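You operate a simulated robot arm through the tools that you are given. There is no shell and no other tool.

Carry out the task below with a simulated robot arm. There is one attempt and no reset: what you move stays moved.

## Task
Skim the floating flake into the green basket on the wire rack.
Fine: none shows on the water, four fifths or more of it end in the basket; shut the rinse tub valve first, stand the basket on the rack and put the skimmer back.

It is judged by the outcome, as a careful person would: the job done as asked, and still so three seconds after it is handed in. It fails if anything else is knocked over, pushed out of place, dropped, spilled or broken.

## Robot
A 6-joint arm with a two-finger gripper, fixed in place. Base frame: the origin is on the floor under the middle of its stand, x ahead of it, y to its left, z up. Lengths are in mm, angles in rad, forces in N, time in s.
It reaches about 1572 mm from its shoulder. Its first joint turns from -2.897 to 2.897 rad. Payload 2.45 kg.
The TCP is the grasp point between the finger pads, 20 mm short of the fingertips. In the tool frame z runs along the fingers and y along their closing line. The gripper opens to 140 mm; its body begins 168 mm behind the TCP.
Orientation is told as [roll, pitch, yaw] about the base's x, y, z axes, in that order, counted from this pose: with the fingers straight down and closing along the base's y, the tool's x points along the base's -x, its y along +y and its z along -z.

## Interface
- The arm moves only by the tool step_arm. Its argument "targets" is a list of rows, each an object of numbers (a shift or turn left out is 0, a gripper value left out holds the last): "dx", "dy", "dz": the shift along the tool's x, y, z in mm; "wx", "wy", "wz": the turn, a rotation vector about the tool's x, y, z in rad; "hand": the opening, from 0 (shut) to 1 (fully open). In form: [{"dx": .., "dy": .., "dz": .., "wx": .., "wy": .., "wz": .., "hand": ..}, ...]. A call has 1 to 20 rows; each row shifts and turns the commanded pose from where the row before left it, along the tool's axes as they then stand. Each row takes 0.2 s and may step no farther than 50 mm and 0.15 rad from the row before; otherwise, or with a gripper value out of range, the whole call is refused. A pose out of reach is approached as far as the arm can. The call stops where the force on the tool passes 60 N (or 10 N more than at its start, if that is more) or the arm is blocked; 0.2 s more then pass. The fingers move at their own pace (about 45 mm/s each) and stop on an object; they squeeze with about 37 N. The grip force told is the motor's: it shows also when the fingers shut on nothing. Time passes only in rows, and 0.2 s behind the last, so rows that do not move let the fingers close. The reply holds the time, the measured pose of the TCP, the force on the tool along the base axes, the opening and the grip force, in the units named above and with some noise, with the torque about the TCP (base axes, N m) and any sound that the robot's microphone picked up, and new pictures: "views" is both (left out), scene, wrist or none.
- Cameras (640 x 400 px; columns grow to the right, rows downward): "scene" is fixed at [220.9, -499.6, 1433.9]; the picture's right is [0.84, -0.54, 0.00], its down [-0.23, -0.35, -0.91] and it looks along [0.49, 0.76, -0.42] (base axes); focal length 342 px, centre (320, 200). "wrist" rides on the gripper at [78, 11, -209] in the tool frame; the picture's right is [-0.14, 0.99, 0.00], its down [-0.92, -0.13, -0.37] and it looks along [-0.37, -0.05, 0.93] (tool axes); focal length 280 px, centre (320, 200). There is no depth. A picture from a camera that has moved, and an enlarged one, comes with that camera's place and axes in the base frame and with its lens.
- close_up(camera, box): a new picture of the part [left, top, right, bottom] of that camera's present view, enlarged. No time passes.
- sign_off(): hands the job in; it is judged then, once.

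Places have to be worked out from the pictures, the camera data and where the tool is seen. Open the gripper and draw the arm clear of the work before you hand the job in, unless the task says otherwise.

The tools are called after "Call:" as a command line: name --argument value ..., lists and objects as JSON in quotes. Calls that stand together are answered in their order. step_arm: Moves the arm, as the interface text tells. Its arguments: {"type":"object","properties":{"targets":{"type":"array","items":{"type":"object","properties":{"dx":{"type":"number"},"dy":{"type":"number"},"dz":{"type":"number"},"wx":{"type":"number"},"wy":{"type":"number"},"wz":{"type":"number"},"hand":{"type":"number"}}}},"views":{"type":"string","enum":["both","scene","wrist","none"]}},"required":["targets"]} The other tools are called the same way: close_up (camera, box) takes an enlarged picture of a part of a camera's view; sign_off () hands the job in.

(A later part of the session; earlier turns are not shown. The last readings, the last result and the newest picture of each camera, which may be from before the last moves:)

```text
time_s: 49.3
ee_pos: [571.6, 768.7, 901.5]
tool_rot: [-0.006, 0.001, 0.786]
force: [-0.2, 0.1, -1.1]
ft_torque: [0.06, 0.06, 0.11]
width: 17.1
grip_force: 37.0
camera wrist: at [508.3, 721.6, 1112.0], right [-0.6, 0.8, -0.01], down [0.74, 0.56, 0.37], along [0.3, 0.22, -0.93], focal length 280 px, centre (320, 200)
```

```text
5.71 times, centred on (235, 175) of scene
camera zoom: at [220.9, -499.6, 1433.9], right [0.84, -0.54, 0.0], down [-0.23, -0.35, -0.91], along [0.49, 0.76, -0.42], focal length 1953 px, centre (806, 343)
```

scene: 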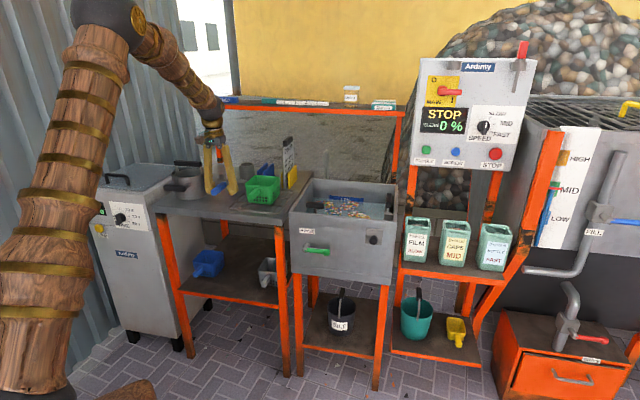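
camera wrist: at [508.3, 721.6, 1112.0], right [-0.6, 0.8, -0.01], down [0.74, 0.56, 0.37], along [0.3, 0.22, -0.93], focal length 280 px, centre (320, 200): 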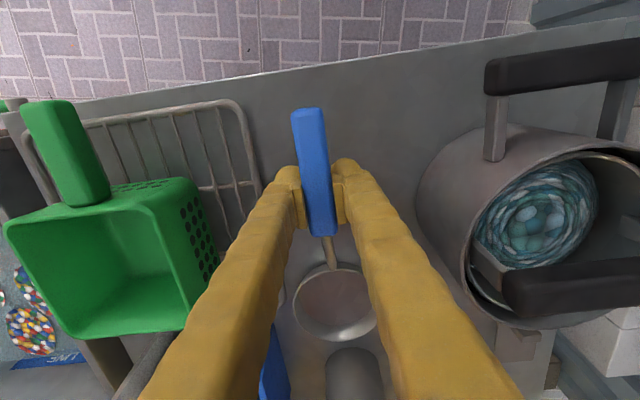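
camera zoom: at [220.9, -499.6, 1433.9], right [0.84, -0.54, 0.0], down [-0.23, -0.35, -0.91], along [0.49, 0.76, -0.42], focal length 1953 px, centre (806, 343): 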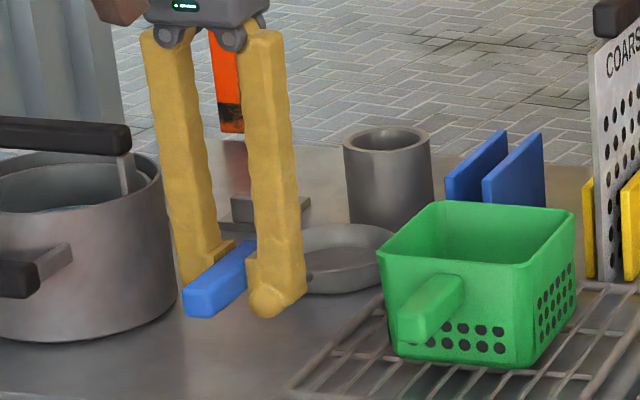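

The skimmer is gripped (17.1 mm) at TCP (571.6, 768.7, 901.5), which I note as its home pose. I lift it, draw it back toward the robot, and carry it over to the tub at a safe height.

Call:
step_arm --targets '[{"dz": -15}, {"dz": -30}, {"dz": -45}, {"dz": -45}, {"dz": -40}, {"dx": 40}, {"dx": 45}, {"dx": 45}, {"dx": 45}, {}]' --views "both"

```text
time_s: 51.5
ee_pos: [446.0, 643.7, 1075.7]
tool_rot: [-0.004, 0.0, 0.785]
force: [0.2, -0.1, -1.9]
ft_torque: [-0.18, 0.16, 0.0]
width: 17.3
grip_force: 37.1
camera wrist: at [382.5, 596.9, 1285.6], right [-0.6, 0.8, 0.0], down [0.74, 0.56, 0.37], along [0.3, 0.22, -0.93], focal length 280 px, centre (320, 200)
```

scene: 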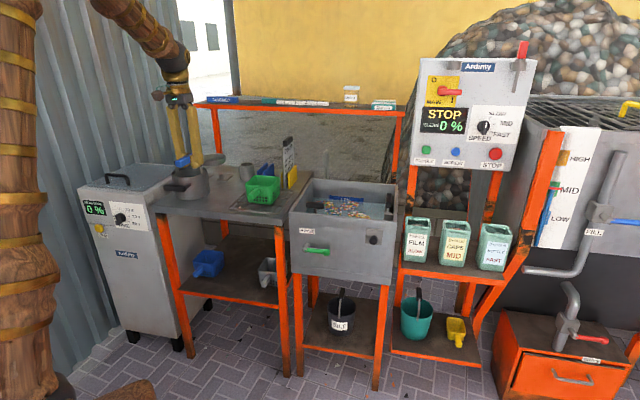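
wrist: 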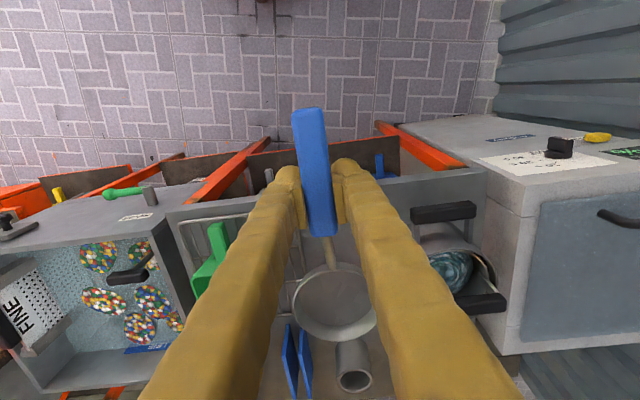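

Call:
close_up --camera "scene" --box '[150, 130, 250, 200]'

Call:
close_up --camera "wrist" --box '[260, 80, 420, 360]'

```text
5.71 times, centred on (200, 165) of scene
camera zoom: at [220.9, -499.6, 1433.9], right [0.84, -0.54, 0.0], down [-0.23, -0.35, -0.91], along [0.49, 0.76, -0.42], focal length 1953 px, centre (1006, 400)
```

zoom: 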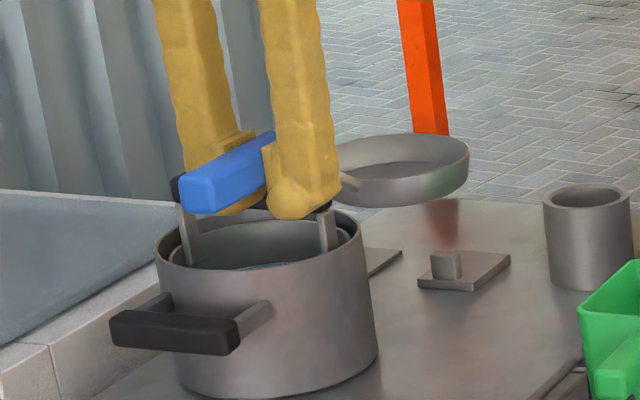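

```text
1.43 times, centred on (340, 220) of wrist
camera zoom: at [382.5, 596.9, 1285.6], right [-0.6, 0.8, 0.0], down [0.74, 0.56, 0.37], along [0.3, 0.22, -0.93], focal length 401 px, centre (291, 171)
```

zoom: 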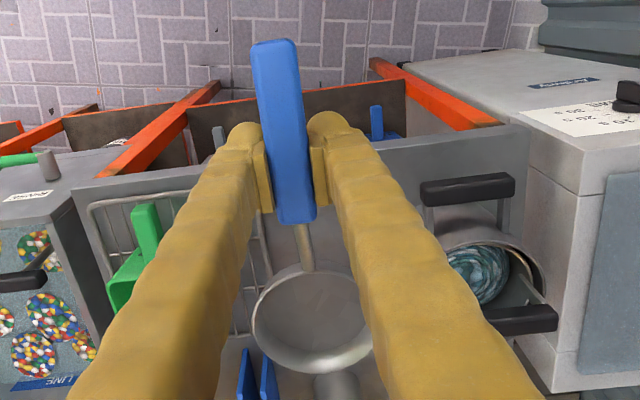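

The dish sits about 150 mm ahead of and 43 mm below the TCP. I carry it over the tub at z≈1075 and turn it so the dish points along base +y, which lets the long handle fit diagonally inside the tub.

Call:
step_arm --targets '[{"dx": -12.7, "dy": -30}, {"dx": -12.7, "dy": -44}, {"dx": -12.7, "dy": -44}, {"dx": -12.7, "dy": -44}, {"dx": -12.7, "dy": -44}, {"dx": -12.7, "dy": -44}, {"dx": -12.7, "dy": -44}, {"dx": -12.7, "dy": -44}, {"dx": -12.7, "dy": -44}, {"dx": -12.7, "dy": -44}, {"dx": -12.7, "dy": -44}, {"dx": -12.7, "dy": -44}, {"dx": -12.4, "dy": -44}, {"dy": -14}, {}]' --views "both"

```text
time_s: 54.7
ee_pos: [967.4, 355.2, 1079.1]
tool_rot: [-0.004, 0.0, 0.785]
force: [0.7, -0.4, -1.5]
ft_torque: [-0.17, 0.17, -0.01]
width: 17.1
grip_force: 37.2
camera wrist: at [904.9, 308.6, 1288.5], right [-0.6, 0.8, 0.0], down [0.74, 0.56, 0.37], along [0.3, 0.22, -0.93], focal length 280 px, centre (320, 200)
```

scene: 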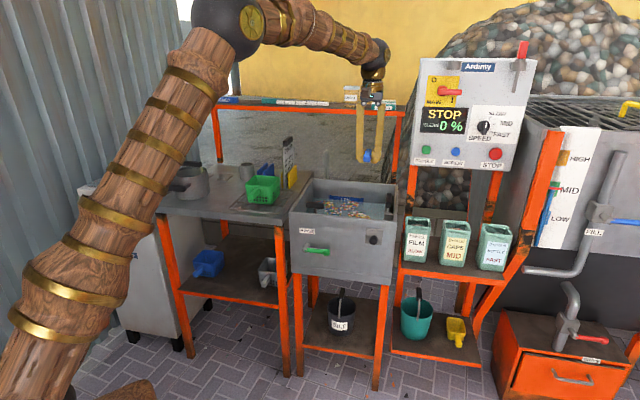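
wrist: 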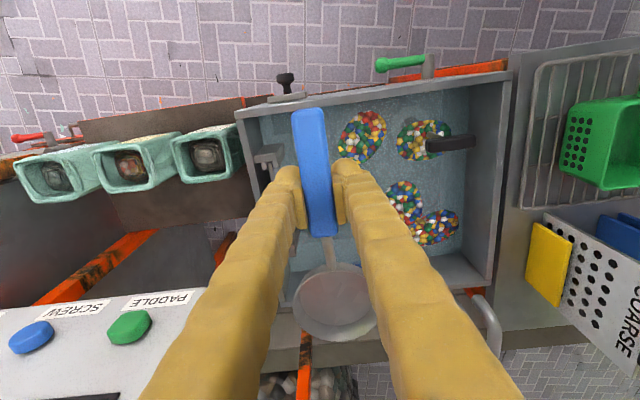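

Now above the tub's front-right part. I turn the skimmer 45° so it points along base +y and look.

Call:
step_arm --targets '[{"wz": -0.131}, {"wz": -0.131}, {"wz": -0.131}, {"wz": -0.131}, {"wz": -0.131}, {"wz": -0.131}, {"dz": 40}, {"dz": 40}, {"dz": 40}, {}]' --views "both"

Call:
close_up --camera "wrist" --box '[160, 80, 480, 360]'

Call:
close_up --camera "scene" --box '[280, 130, 420, 230]'

```text
time_s: 56.9
ee_pos: [968.6, 352.3, 957.2]
tool_rot: [-0.002, 0.003, 1.57]
force: [-0.3, 0.8, -2.9]
ft_torque: [-0.21, 0.01, 0.0]
width: 17.6
grip_force: 37.2
camera wrist: at [957.2, 274.7, 1167.7], right [-0.99, 0.14, 0.0], down [0.13, 0.92, 0.37], along [0.05, 0.36, -0.93], focal length 280 px, centre (320, 200)
```

scene: 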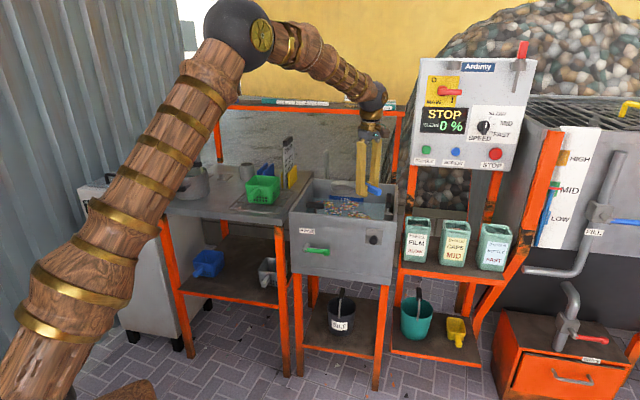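
wrist: 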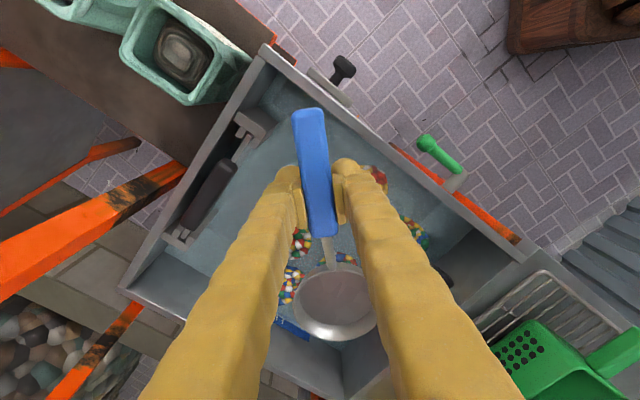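

```text
1.43 times, centred on (320, 220) of wrist
camera zoom: at [957.2, 274.7, 1167.7], right [-0.99, 0.14, 0.0], down [0.13, 0.92, 0.37], along [0.05, 0.36, -0.93], focal length 401 px, centre (320, 171)
```

zoom: 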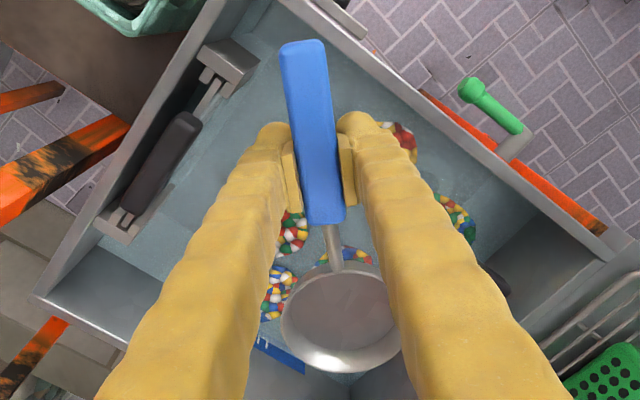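

```text
4.00 times, centred on (350, 180) of scene
camera zoom: at [220.9, -499.6, 1433.9], right [0.84, -0.54, 0.0], down [-0.23, -0.35, -0.91], along [0.49, 0.76, -0.42], focal length 1367 px, centre (200, 280)
```

zoom: 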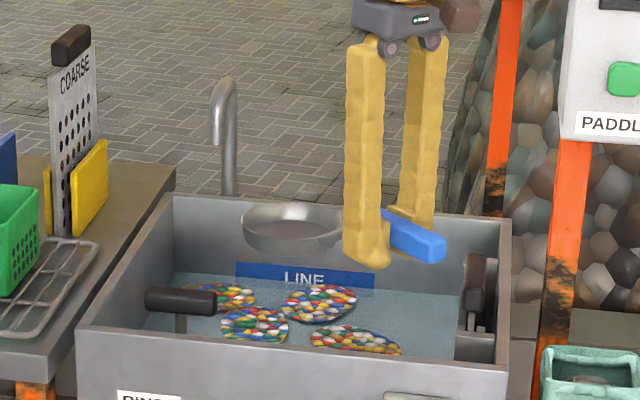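

The dish is above the free water between the rafts, at about f 1041, r 331. I lower it to just above the surface and check.

Call:
step_arm --targets '[{"dz": 45}, {"dz": 45}, {}]' --views "wrist"

Call:
close_up --camera "wrist" --box '[160, 80, 480, 360]'

Call:
close_up --camera "scene" --box '[290, 165, 400, 235]'

```text
time_s: 57.7
ee_pos: [968.0, 353.9, 868.5]
tool_rot: [-0.003, 0.004, 1.569]
force: [0.7, 0.0, -0.9]
ft_torque: [-0.24, 0.01, -0.04]
width: 17.5
grip_force: 37.3
camera wrist: at [957.9, 276.5, 1078.9], right [-0.99, 0.14, 0.0], down [0.13, 0.92, 0.37], along [0.05, 0.36, -0.93], focal length 280 px, centre (320, 200)
```

wrist: 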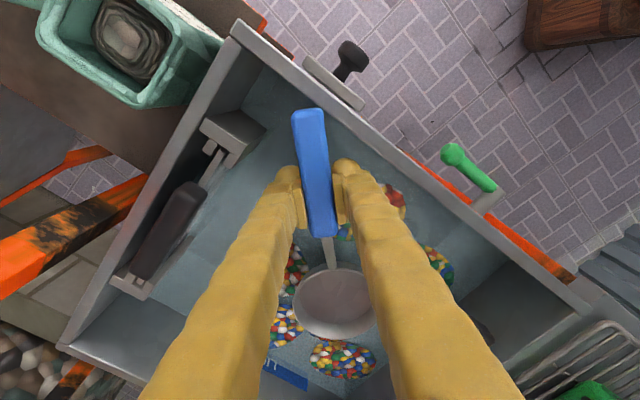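

```text
1.43 times, centred on (320, 220) of wrist
camera zoom: at [957.9, 276.5, 1078.9], right [-0.99, 0.14, 0.0], down [0.13, 0.92, 0.37], along [0.05, 0.36, -0.93], focal length 401 px, centre (320, 171)
```

zoom: 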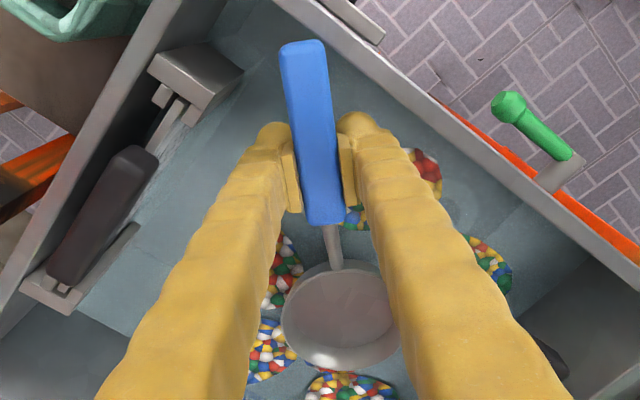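

```text
5.71 times, centred on (345, 200) of scene
camera zoom: at [220.9, -499.6, 1433.9], right [0.84, -0.54, 0.0], down [-0.23, -0.35, -0.91], along [0.49, 0.76, -0.42], focal length 1953 px, centre (177, 200)
```

zoom: 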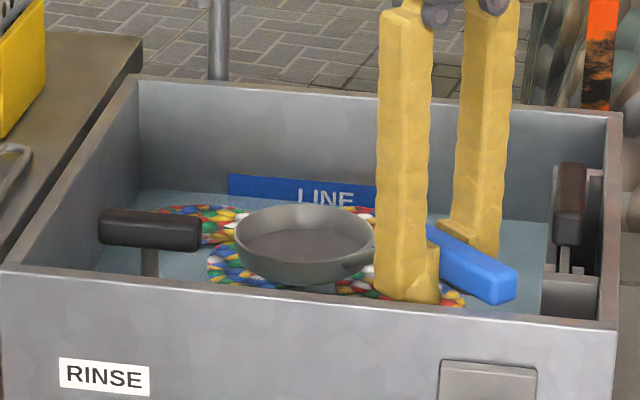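

The dish hovers about 40 mm above the water between rafts, with the handle end about 10 mm clear of the front wall. I dip it straight down until the ring is about 10 mm under the surface and watch how the rafts respond.

Call:
step_arm --targets '[{"dz": 20}, {"dz": 20}, {"dz": 20}, {"dz": 20}, {}]' --views "wrist"

Call:
close_up --camera "wrist" --box '[160, 120, 480, 400]'

Call:
close_up --camera "scene" --box '[290, 165, 400, 235]'

```text
time_s: 58.9
ee_pos: [967.2, 355.1, 789.0]
tool_rot: [-0.005, 0.004, 1.574]
force: [22.8, 23.8, 3.8]
ft_torque: [-0.99, 0.44, 1.25]
width: 17.8
grip_force: 37.0
camera wrist: at [956.0, 277.3, 1000.3], right [-0.99, 0.14, -0.01], down [0.12, 0.92, 0.37], along [0.05, 0.36, -0.93], focal length 280 px, centre (320, 200)
```

wrist: 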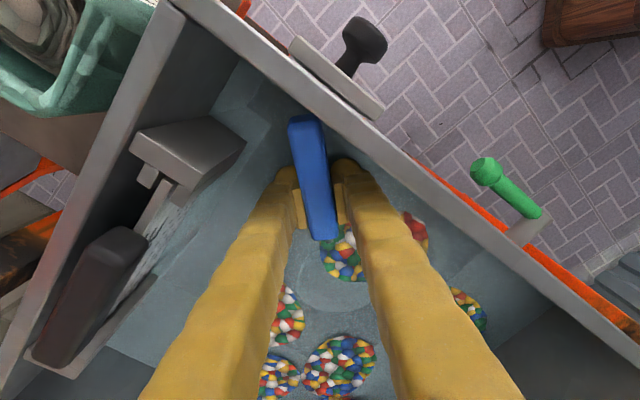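

```text
1.43 times, centred on (320, 260) of wrist
camera zoom: at [956.0, 277.3, 1000.3], right [-0.99, 0.14, -0.01], down [0.12, 0.92, 0.37], along [0.05, 0.36, -0.93], focal length 401 px, centre (320, 114)
```

zoom: 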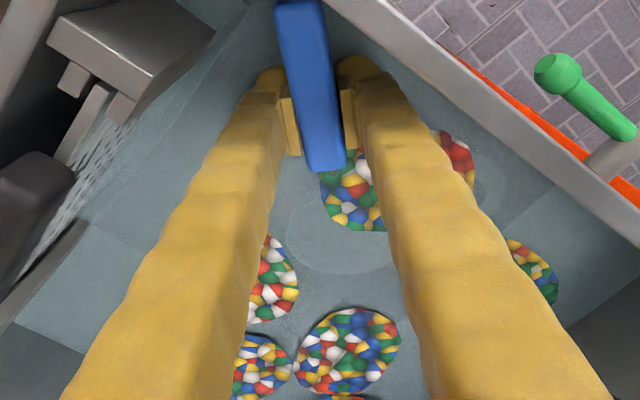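

```text
5.71 times, centred on (345, 200) of scene
camera zoom: at [220.9, -499.6, 1433.9], right [0.84, -0.54, 0.0], down [-0.23, -0.35, -0.91], along [0.49, 0.76, -0.42], focal length 1953 px, centre (177, 200)
```

zoom: 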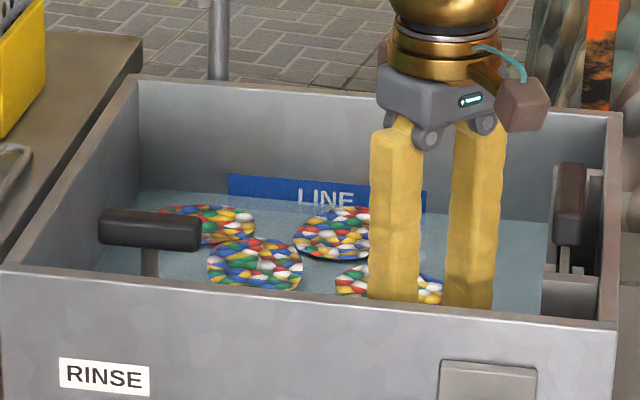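

The force reading (+f about 33 N) shows the handle end touching the front wall. I move 12 mm away from that wall to relieve it, then look at the submerged dish.

Call:
step_arm --targets '[{"dx": -4, "dy": -4}, {"dx": -5, "dy": -5}, {}]' --views "wrist"

Call:
close_up --camera "wrist" --box '[260, 200, 420, 400]'

```text
time_s: 59.7
ee_pos: [975.3, 362.7, 788.8]
tool_rot: [-0.002, 0.004, 1.572]
force: [-0.9, -0.4, -2.0]
ft_torque: [-0.23, -0.02, 0.01]
width: 17.3
grip_force: 37.4
camera wrist: at [964.7, 285.4, 999.6], right [-0.99, 0.14, 0.0], down [0.13, 0.92, 0.37], along [0.05, 0.36, -0.93], focal length 280 px, centre (320, 200)
```

wrist: 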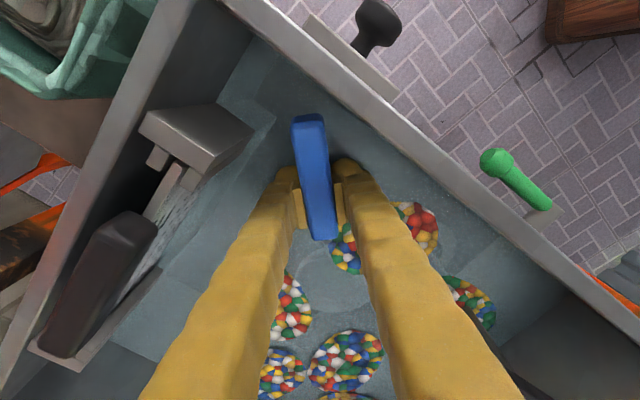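

```text
2.00 times, centred on (340, 300) of wrist
camera zoom: at [964.7, 285.4, 999.6], right [-0.99, 0.14, 0.0], down [0.13, 0.92, 0.37], along [0.05, 0.36, -0.93], focal length 561 px, centre (280, 0)
```

zoom: 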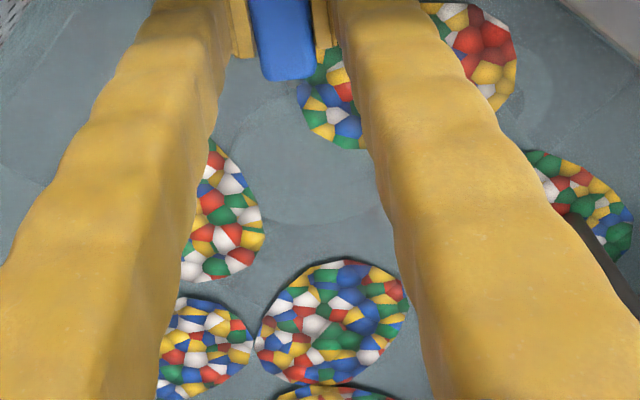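

The wall force is gone; the dish is hidden under the water at about (977, 512), ring 12 mm under the surface. Raft R4 shows at (975, 579), so I slide 67 mm along the dish direction to bring the dish under it.

Call:
step_arm --targets '[{"dx": -13, "dy": 0.4}, {"dx": -18, "dy": 0.5}, {"dx": -18, "dy": 0.5}, {"dx": -17, "dy": 0.4}, {}]' --views "wrist"

Call:
close_up --camera "wrist" --box '[200, 160, 460, 400]'

Call:
close_up --camera "scene" --box '[290, 165, 400, 235]'

```text
time_s: 60.9
ee_pos: [973.9, 428.9, 787.7]
tool_rot: [-0.004, 0.003, 1.571]
force: [0.5, -0.3, -2.5]
ft_torque: [-0.24, -0.02, 0.01]
width: 17.4
grip_force: 36.9
camera wrist: at [963.2, 351.5, 998.9], right [-0.99, 0.14, 0.0], down [0.13, 0.92, 0.37], along [0.05, 0.36, -0.93], focal length 280 px, centre (320, 200)
```

wrist: 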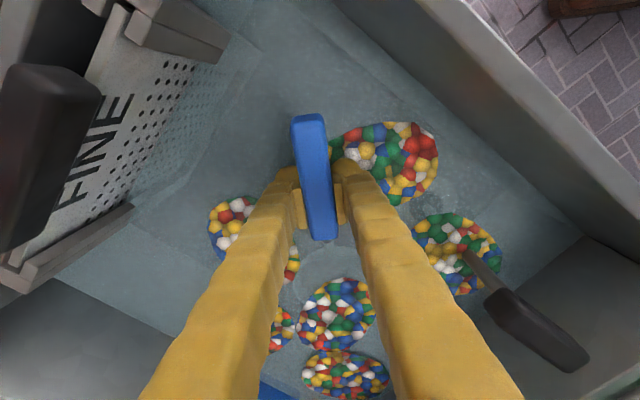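

```text
1.67 times, centred on (330, 280) of wrist
camera zoom: at [963.2, 351.5, 998.9], right [-0.99, 0.14, 0.0], down [0.13, 0.92, 0.37], along [0.05, 0.36, -0.93], focal length 467 px, centre (303, 67)
```

zoom: 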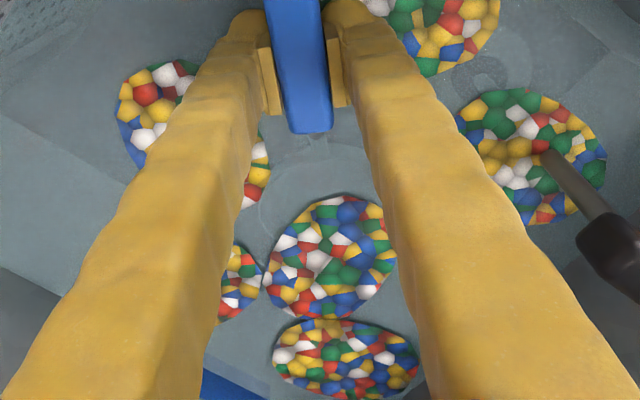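

```text
5.71 times, centred on (345, 200) of scene
camera zoom: at [220.9, -499.6, 1433.9], right [0.84, -0.54, 0.0], down [-0.23, -0.35, -0.91], along [0.49, 0.76, -0.42], focal length 1953 px, centre (177, 200)
```

zoom: 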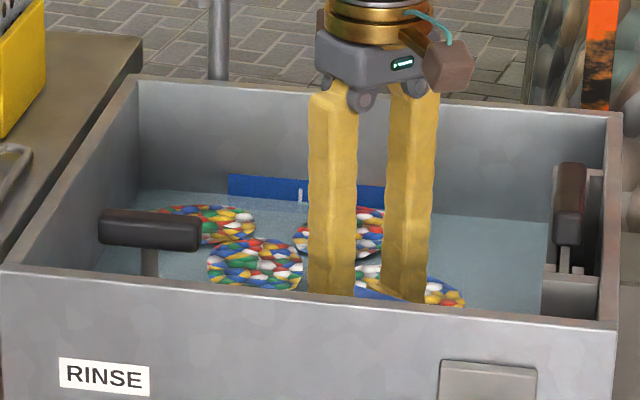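

The faint ring under the water shows the dish centred under raft R4 within about 5 mm, and the raft has not been disturbed. I lift slowly and levelly through the surface.

Call:
step_arm --targets '[{"dz": -6}, {"dz": -6}, {"dz": -6}, {"dz": -8}, {"dz": -10}, {"dz": -12}, {"dz": -15}, {"dz": -20}, {}]' --views "wrist"

Call:
close_up --camera "wrist" --box '[200, 160, 460, 400]'

Call:
close_up --camera "scene" --box '[290, 165, 400, 235]'

```text
time_s: 62.9
ee_pos: [973.6, 429.9, 871.4]
tool_rot: [-0.005, 0.004, 1.57]
force: [-0.8, -0.2, -1.6]
ft_torque: [-0.16, 0.0, 0.0]
width: 17.2
grip_force: 37.1
camera wrist: at [963.5, 351.9, 1081.5], right [-0.99, 0.14, 0.0], down [0.13, 0.92, 0.37], along [0.05, 0.36, -0.93], focal length 280 px, centre (320, 200)
```

wrist: 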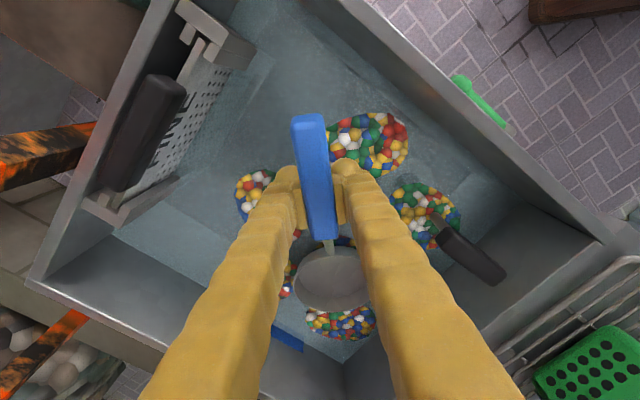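

```text
1.67 times, centred on (330, 280) of wrist
camera zoom: at [963.5, 351.9, 1081.5], right [-0.99, 0.14, 0.0], down [0.13, 0.92, 0.37], along [0.05, 0.36, -0.93], focal length 467 px, centre (303, 67)
```

zoom: 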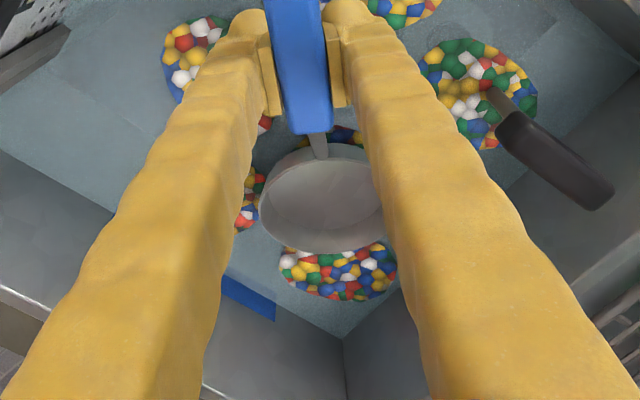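

```text
5.71 times, centred on (345, 200) of scene
camera zoom: at [220.9, -499.6, 1433.9], right [0.84, -0.54, 0.0], down [-0.23, -0.35, -0.91], along [0.49, 0.76, -0.42], focal length 1953 px, centre (177, 200)
```

zoom: 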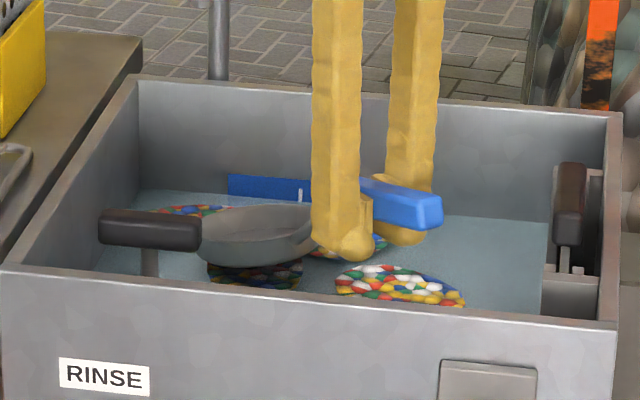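

The raft stayed on the water and the dish came up empty; its floor looks solid, so this dish may be just a pan and not the skimmer. I look around closely for other tools before going on.

Call:
close_up --camera "scene" --box '[290, 270, 480, 380]'

Call:
close_up --camera "scene" --box '[540, 80, 640, 160]'

Call:
close_up --camera "scene" --box '[195, 85, 405, 120]'

Call:
close_up --camera "scene" --box '[270, 130, 310, 190]'

Call:
close_up --camera "wrist" --box '[40, 0, 280, 240]'

Call:
close_up --camera "wrist" --box '[280, 220, 390, 330]'

```text
3.37 times, centred on (385, 325) of scene
camera zoom: at [220.9, -499.6, 1433.9], right [0.84, -0.54, 0.0], down [-0.23, -0.35, -0.91], along [0.49, 0.76, -0.42], focal length 1151 px, centre (101, -221)
```

zoom: 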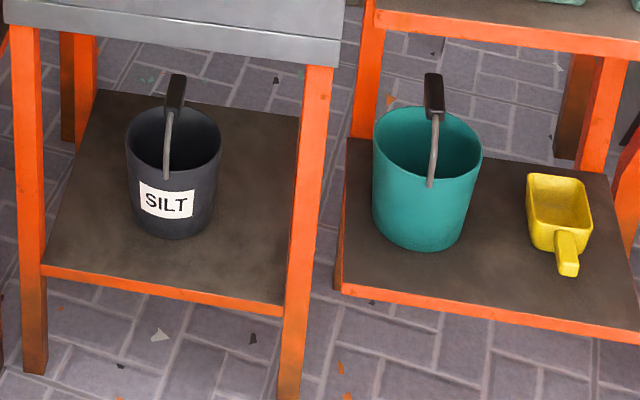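

```text
5.00 times, centred on (590, 120) of scene
camera zoom: at [220.9, -499.6, 1433.9], right [0.84, -0.54, 0.0], down [-0.23, -0.35, -0.91], along [0.49, 0.76, -0.42], focal length 1709 px, centre (-1030, 600)
```

zoom: 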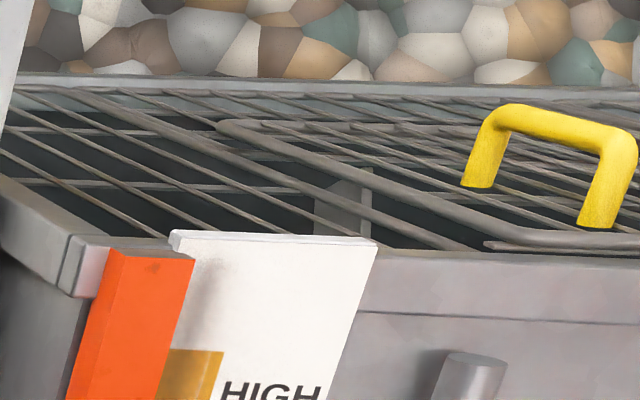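

```text
3.05 times, centred on (300, 102) of scene
camera zoom: at [220.9, -499.6, 1433.9], right [0.84, -0.54, 0.0], down [-0.23, -0.35, -0.91], along [0.49, 0.76, -0.42], focal length 1042 px, centre (381, 497)
```

zoom: 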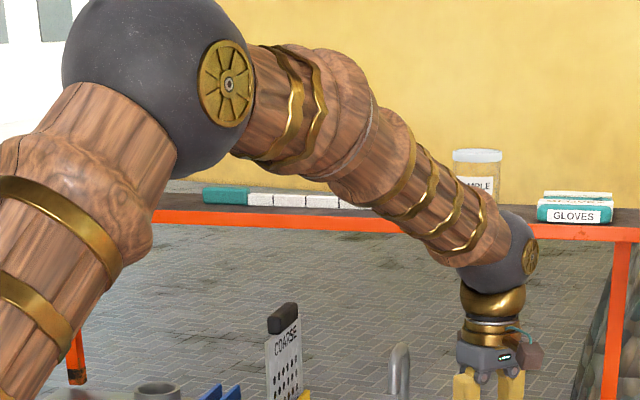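

```text
6.67 times, centred on (290, 160) of scene
camera zoom: at [220.9, -499.6, 1433.9], right [0.84, -0.54, 0.0], down [-0.23, -0.35, -0.91], along [0.49, 0.76, -0.42], focal length 2279 px, centre (520, 467)
```

zoom: 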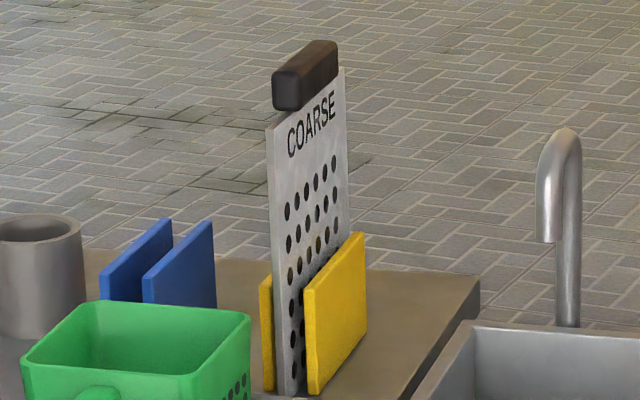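

```text
1.67 times, centred on (160, 120) of wrist
camera zoom: at [963.5, 351.9, 1081.5], right [-0.99, 0.14, 0.0], down [0.13, 0.92, 0.37], along [0.05, 0.36, -0.93], focal length 467 px, centre (587, 333)
```

zoom: 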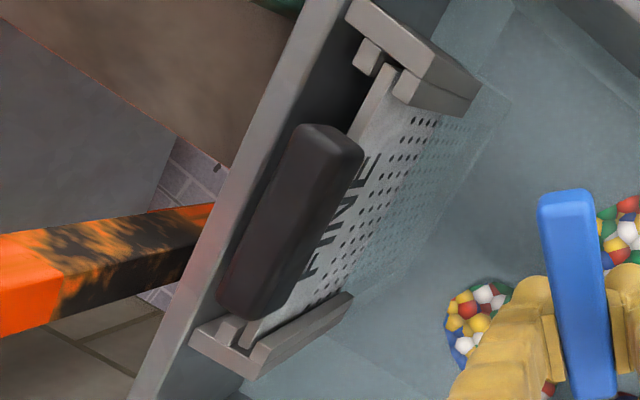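

```text
3.64 times, centred on (335, 275) of wrist
camera zoom: at [963.5, 351.9, 1081.5], right [-0.99, 0.14, 0.0], down [0.13, 0.92, 0.37], along [0.05, 0.36, -0.93], focal length 1020 px, centre (266, -73)
```

zoom: 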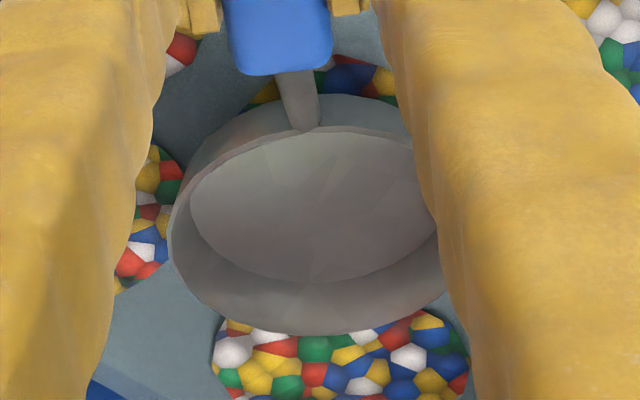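

Comparing images, the dish appears about 24 px lower-angled than at pickup: the wall touch turned the skimmer about 0.2 rad nose-down in the grip, so that scoop was tilted and off-centre. I raise a little and pitch the hand 0.2 rad back to level the dish, then recheck.

Call:
step_arm --targets '[{"dz": -30}, {"wy": -0.1}, {"wy": -0.1}, {}]' --views "both"

Call:
close_up --camera "scene" --box '[290, 145, 400, 225]'

Call:
close_up --camera "wrist" --box '[200, 160, 460, 400]'

```text
time_s: 63.9
ee_pos: [974.3, 429.9, 901.9]
tool_rot: [-0.002, -0.197, 1.573]
force: [0.2, 0.5, -1.4]
ft_torque: [-0.21, 0.02, 0.01]
width: 17.3
grip_force: 37.6
camera wrist: at [963.0, 311.6, 1092.5], right [-0.99, 0.13, 0.02], down [0.13, 0.83, 0.54], along [0.05, 0.54, -0.84], focal length 280 px, centre (320, 200)
```

scene: 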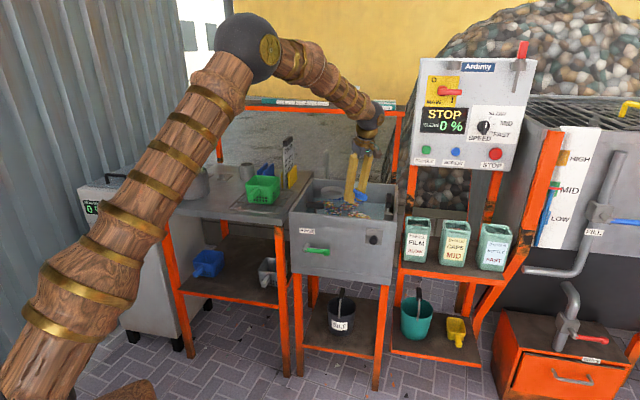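
wrist: 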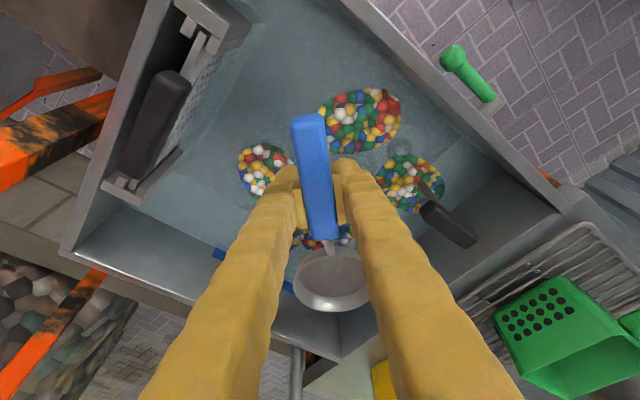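

```text
5.00 times, centred on (345, 185) of scene
camera zoom: at [220.9, -499.6, 1433.9], right [0.84, -0.54, 0.0], down [-0.23, -0.35, -0.91], along [0.49, 0.76, -0.42], focal length 1709 px, centre (195, 275)
```

zoom: 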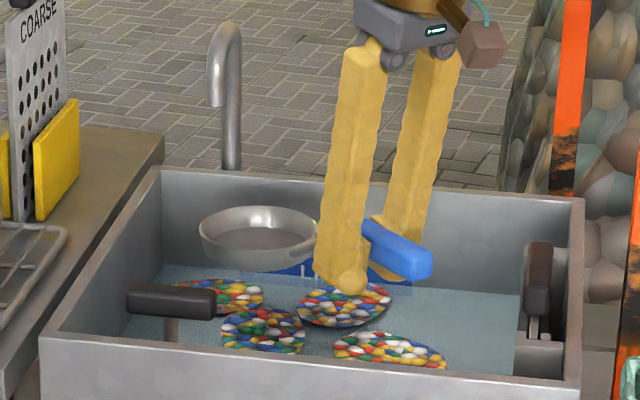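

```text
1.67 times, centred on (330, 280) of wrist
camera zoom: at [963.0, 311.6, 1092.5], right [-0.99, 0.13, 0.02], down [0.13, 0.83, 0.54], along [0.05, 0.54, -0.84], focal length 467 px, centre (303, 67)
```

zoom: 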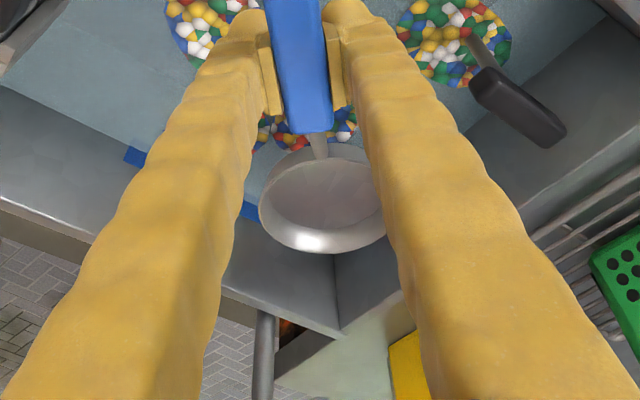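

Call:
close_up --camera "scene" --box '[325, 178, 365, 203]'

```text
16.00 times, centred on (345, 190) of scene
camera zoom: at [220.9, -499.6, 1433.9], right [0.84, -0.54, 0.0], down [-0.23, -0.35, -0.91], along [0.49, 0.76, -0.42], focal length 5469 px, centre (-80, 352)
```

zoom: 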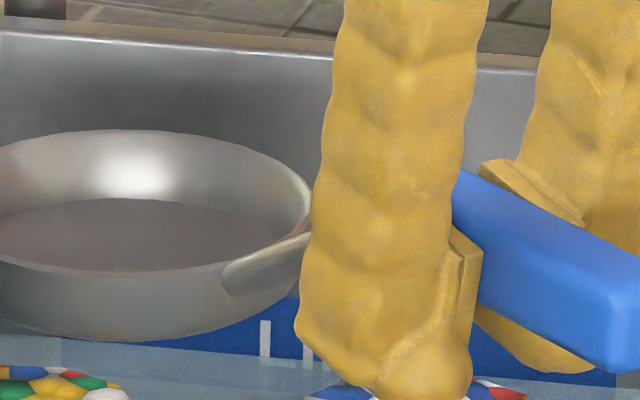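

Call:
close_up --camera "scene" --box '[314, 175, 354, 205]'

```text
13.33 times, centred on (334, 190) of scene
camera zoom: at [220.9, -499.6, 1433.9], right [0.84, -0.54, 0.0], down [-0.23, -0.35, -0.91], along [0.49, 0.76, -0.42], focal length 4558 px, centre (133, 333)
```

zoom: 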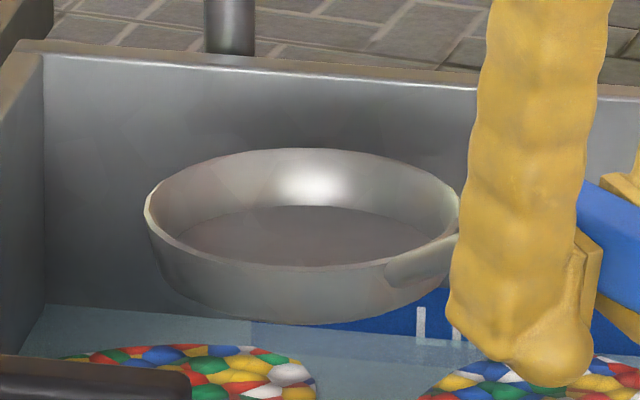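

The ring's ellipse (ratio 0.383 vs 0.396 expected) shows the dish is now level, right above raft R4. I dip it straight down under the raft and pause to look, then lift slowly.

Call:
step_arm --targets '[{"dz": 22, "dx": 4.4}, {"dz": 22, "dx": 4.4}, {"dz": 22, "dx": 4.4}, {"dz": 22, "dx": 4.4}, {"dz": 22, "dx": 4.4}, {}, {}]' --views "wrist"

Call:
close_up --camera "scene" --box '[290, 165, 400, 235]'

Call:
close_up --camera "wrist" --box '[200, 120, 460, 360]'

```text
time_s: 65.5
ee_pos: [974.5, 428.5, 787.9]
tool_rot: [-0.004, -0.198, 1.573]
force: [0.5, 0.2, -1.4]
ft_torque: [-0.22, 0.01, -0.02]
width: 17.4
grip_force: 37.0
camera wrist: at [964.9, 311.7, 979.4], right [-0.99, 0.13, 0.02], down [0.13, 0.83, 0.54], along [0.05, 0.54, -0.84], focal length 280 px, centre (320, 200)
```

wrist: 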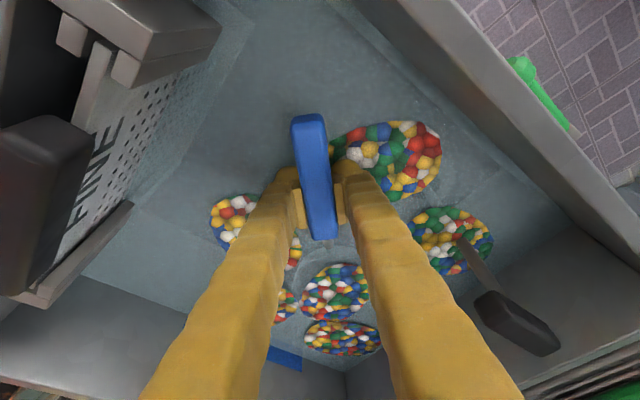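

```text
5.71 times, centred on (345, 200) of scene
camera zoom: at [220.9, -499.6, 1433.9], right [0.84, -0.54, 0.0], down [-0.23, -0.35, -0.91], along [0.49, 0.76, -0.42], focal length 1953 px, centre (177, 200)
```

zoom: 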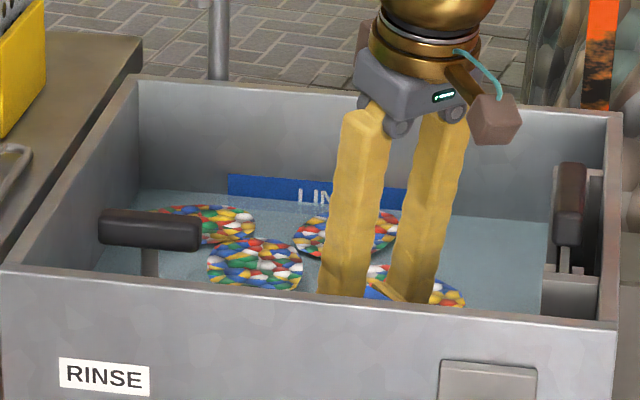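

```text
1.67 times, centred on (330, 240) of wrist
camera zoom: at [964.9, 311.7, 979.4], right [-0.99, 0.13, 0.02], down [0.13, 0.83, 0.54], along [0.05, 0.54, -0.84], focal length 467 px, centre (303, 133)
```

zoom: 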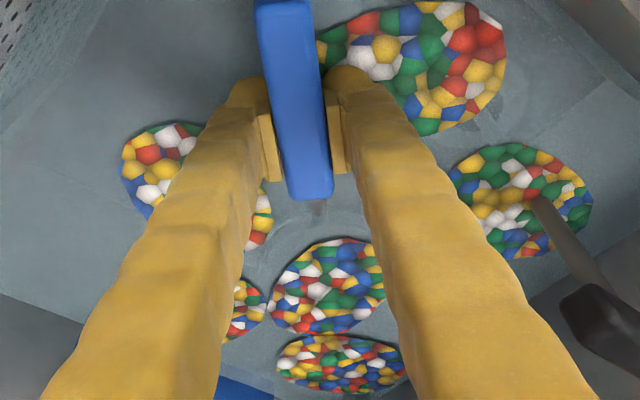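

R4 now sits right over the submerged dish (within ~3 mm). I lift slowly and level.

Call:
step_arm --targets '[{"dz": -4, "dx": -0.8}, {"dz": -4, "dx": -0.8}, {"dz": -4, "dx": -0.8}, {"dz": -4, "dx": -0.8}, {"dz": -4, "dx": -0.8}, {"dz": -4, "dx": -0.8}, {"dz": -4, "dx": -0.8}, {"dz": -5, "dx": -1}, {"dz": -6, "dx": -1.2}, {"dz": -8, "dx": -1.6}, {"dz": -10, "dx": -2}, {}]' --views "wrist"

Call:
close_up --camera "scene" --box '[290, 165, 400, 235]'

Call:
close_up --camera "wrist" --box '[200, 120, 460, 360]'

```text
time_s: 68.1
ee_pos: [973.5, 431.8, 848.2]
tool_rot: [-0.004, -0.196, 1.573]
force: [-0.4, -0.3, -1.5]
ft_torque: [-0.21, 0.03, 0.04]
width: 17.5
grip_force: 37.2
camera wrist: at [963.2, 313.5, 1039.1], right [-0.99, 0.13, 0.02], down [0.13, 0.83, 0.54], along [0.05, 0.54, -0.84], focal length 280 px, centre (320, 200)
```

wrist: 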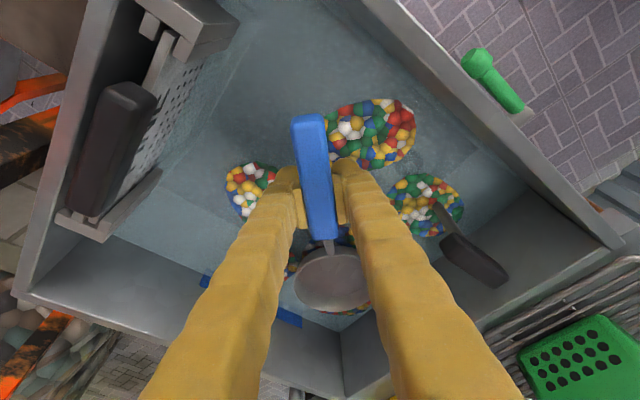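

```text
5.71 times, centred on (345, 200) of scene
camera zoom: at [220.9, -499.6, 1433.9], right [0.84, -0.54, 0.0], down [-0.23, -0.35, -0.91], along [0.49, 0.76, -0.42], focal length 1953 px, centre (177, 200)
```

zoom: 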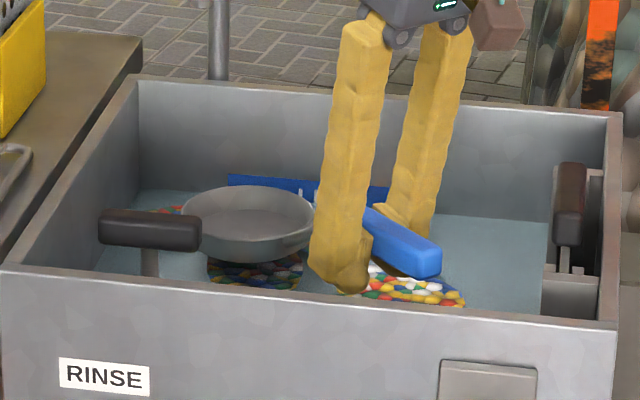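

```text
1.67 times, centred on (330, 240) of wrist
camera zoom: at [963.2, 313.5, 1039.1], right [-0.99, 0.13, 0.02], down [0.13, 0.83, 0.54], along [0.05, 0.54, -0.84], focal length 467 px, centre (303, 133)
```

zoom: 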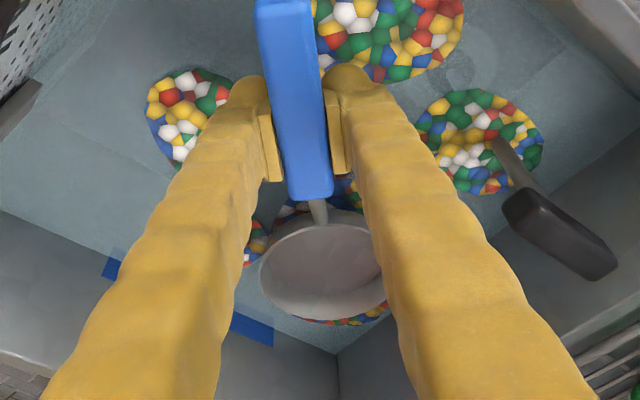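

Still nothing on the dish; the raft let the dish pass. Before discarding this tool I test a real skimming motion: rim just under the surface, sweeping horizontally through R4 toward R6.

Call:
step_arm --targets '[{"dz": 25, "dx": 5}, {"dz": 24, "dx": 4.8}, {"dz": 2.7, "dx": -13.7}, {"dz": 2.7, "dx": -13.7}, {"dz": 2.7, "dx": -13.7}, {"dz": 2.7, "dx": -13.7}, {"dz": 2.7, "dx": -13.7}, {}]' --views "wrist"

Call:
close_up --camera "scene" --box '[290, 165, 400, 235]'

Call:
close_up --camera "wrist" --box '[200, 120, 460, 360]'

```text
time_s: 69.9
ee_pos: [974.1, 500.3, 797.8]
tool_rot: [-0.005, -0.194, 1.572]
force: [0.3, -0.1, -2.1]
ft_torque: [-0.25, -0.02, -0.02]
width: 17.1
grip_force: 36.9
camera wrist: at [964.3, 381.7, 988.3], right [-0.99, 0.13, 0.02], down [0.13, 0.83, 0.54], along [0.05, 0.54, -0.84], focal length 280 px, centre (320, 200)
```

wrist: 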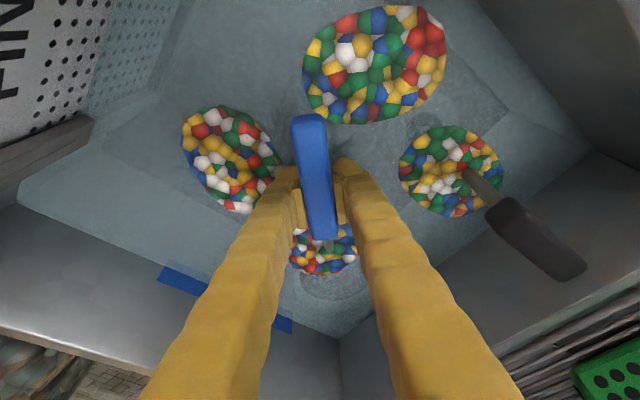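

```text
5.71 times, centred on (345, 200) of scene
camera zoom: at [220.9, -499.6, 1433.9], right [0.84, -0.54, 0.0], down [-0.23, -0.35, -0.91], along [0.49, 0.76, -0.42], focal length 1953 px, centre (177, 200)
```

zoom: 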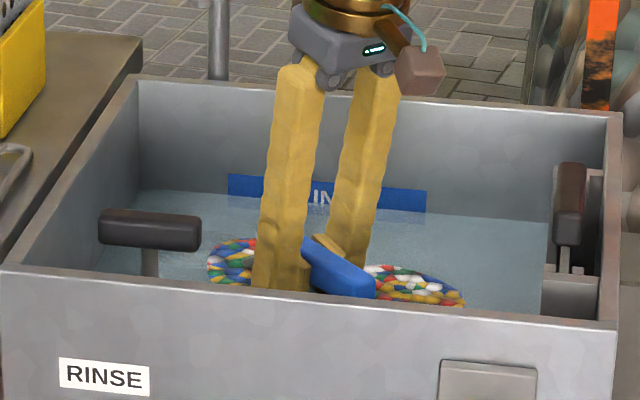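

```text
1.67 times, centred on (330, 240) of wrist
camera zoom: at [964.3, 381.7, 988.3], right [-0.99, 0.13, 0.02], down [0.13, 0.83, 0.54], along [0.05, 0.54, -0.84], focal length 467 px, centre (303, 133)
```

zoom: 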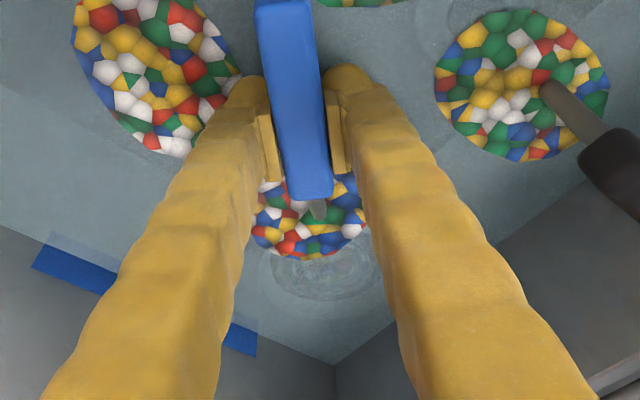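

Raft R6 has vanished from the surface where the dish swept in, so a shallow horizontal sweep does skim: this is the right tool. I lift gently to see whether the flake is on the dish.

Call:
step_arm --targets '[{"dz": -4, "dx": -0.8}, {"dz": -4, "dx": -0.8}, {"dz": -4, "dx": -0.8}, {"dz": -4, "dx": -0.8}, {"dz": -5, "dx": -1}, {"dz": -8, "dx": -1.6}, {"dz": -10, "dx": -2}, {"dz": -10, "dx": -2}, {}]' --views "wrist"

Call:
close_up --camera "scene" --box '[290, 165, 400, 235]'

Call:
close_up --camera "wrist" --box '[200, 120, 460, 360]'

```text
time_s: 71.9
ee_pos: [974.8, 499.0, 846.7]
tool_rot: [-0.002, -0.196, 1.572]
force: [-0.3, -0.1, -1.3]
ft_torque: [-0.27, -0.03, -0.01]
width: 17.2
grip_force: 36.8
camera wrist: at [963.5, 382.1, 1037.9], right [-0.99, 0.13, 0.02], down [0.13, 0.83, 0.54], along [0.05, 0.54, -0.84], focal length 280 px, centre (320, 200)
```

wrist: 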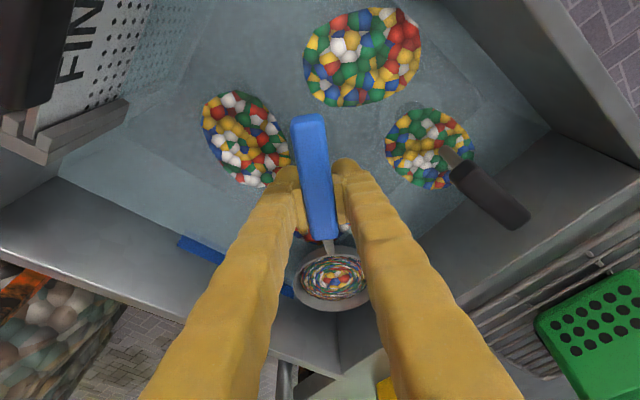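

```text
5.71 times, centred on (345, 200) of scene
camera zoom: at [220.9, -499.6, 1433.9], right [0.84, -0.54, 0.0], down [-0.23, -0.35, -0.91], along [0.49, 0.76, -0.42], focal length 1953 px, centre (177, 200)
```

zoom: 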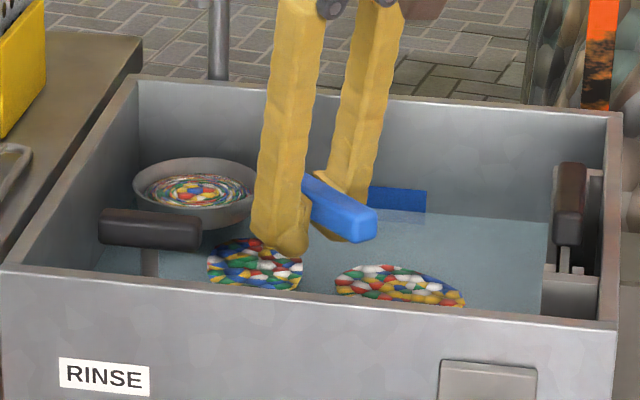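

```text
1.67 times, centred on (330, 240) of wrist
camera zoom: at [963.5, 382.1, 1037.9], right [-0.99, 0.13, 0.02], down [0.13, 0.83, 0.54], along [0.05, 0.54, -0.84], focal length 467 px, centre (303, 133)
```

zoom: 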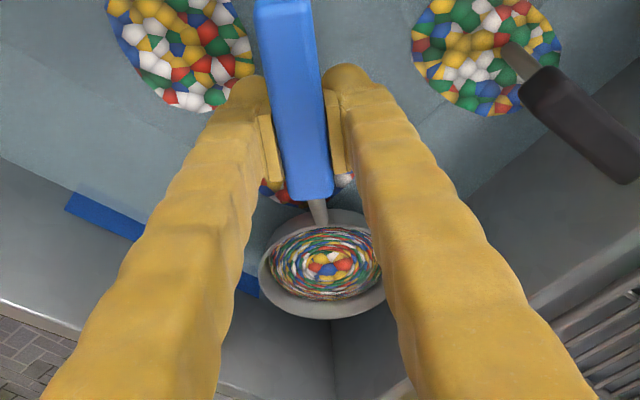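

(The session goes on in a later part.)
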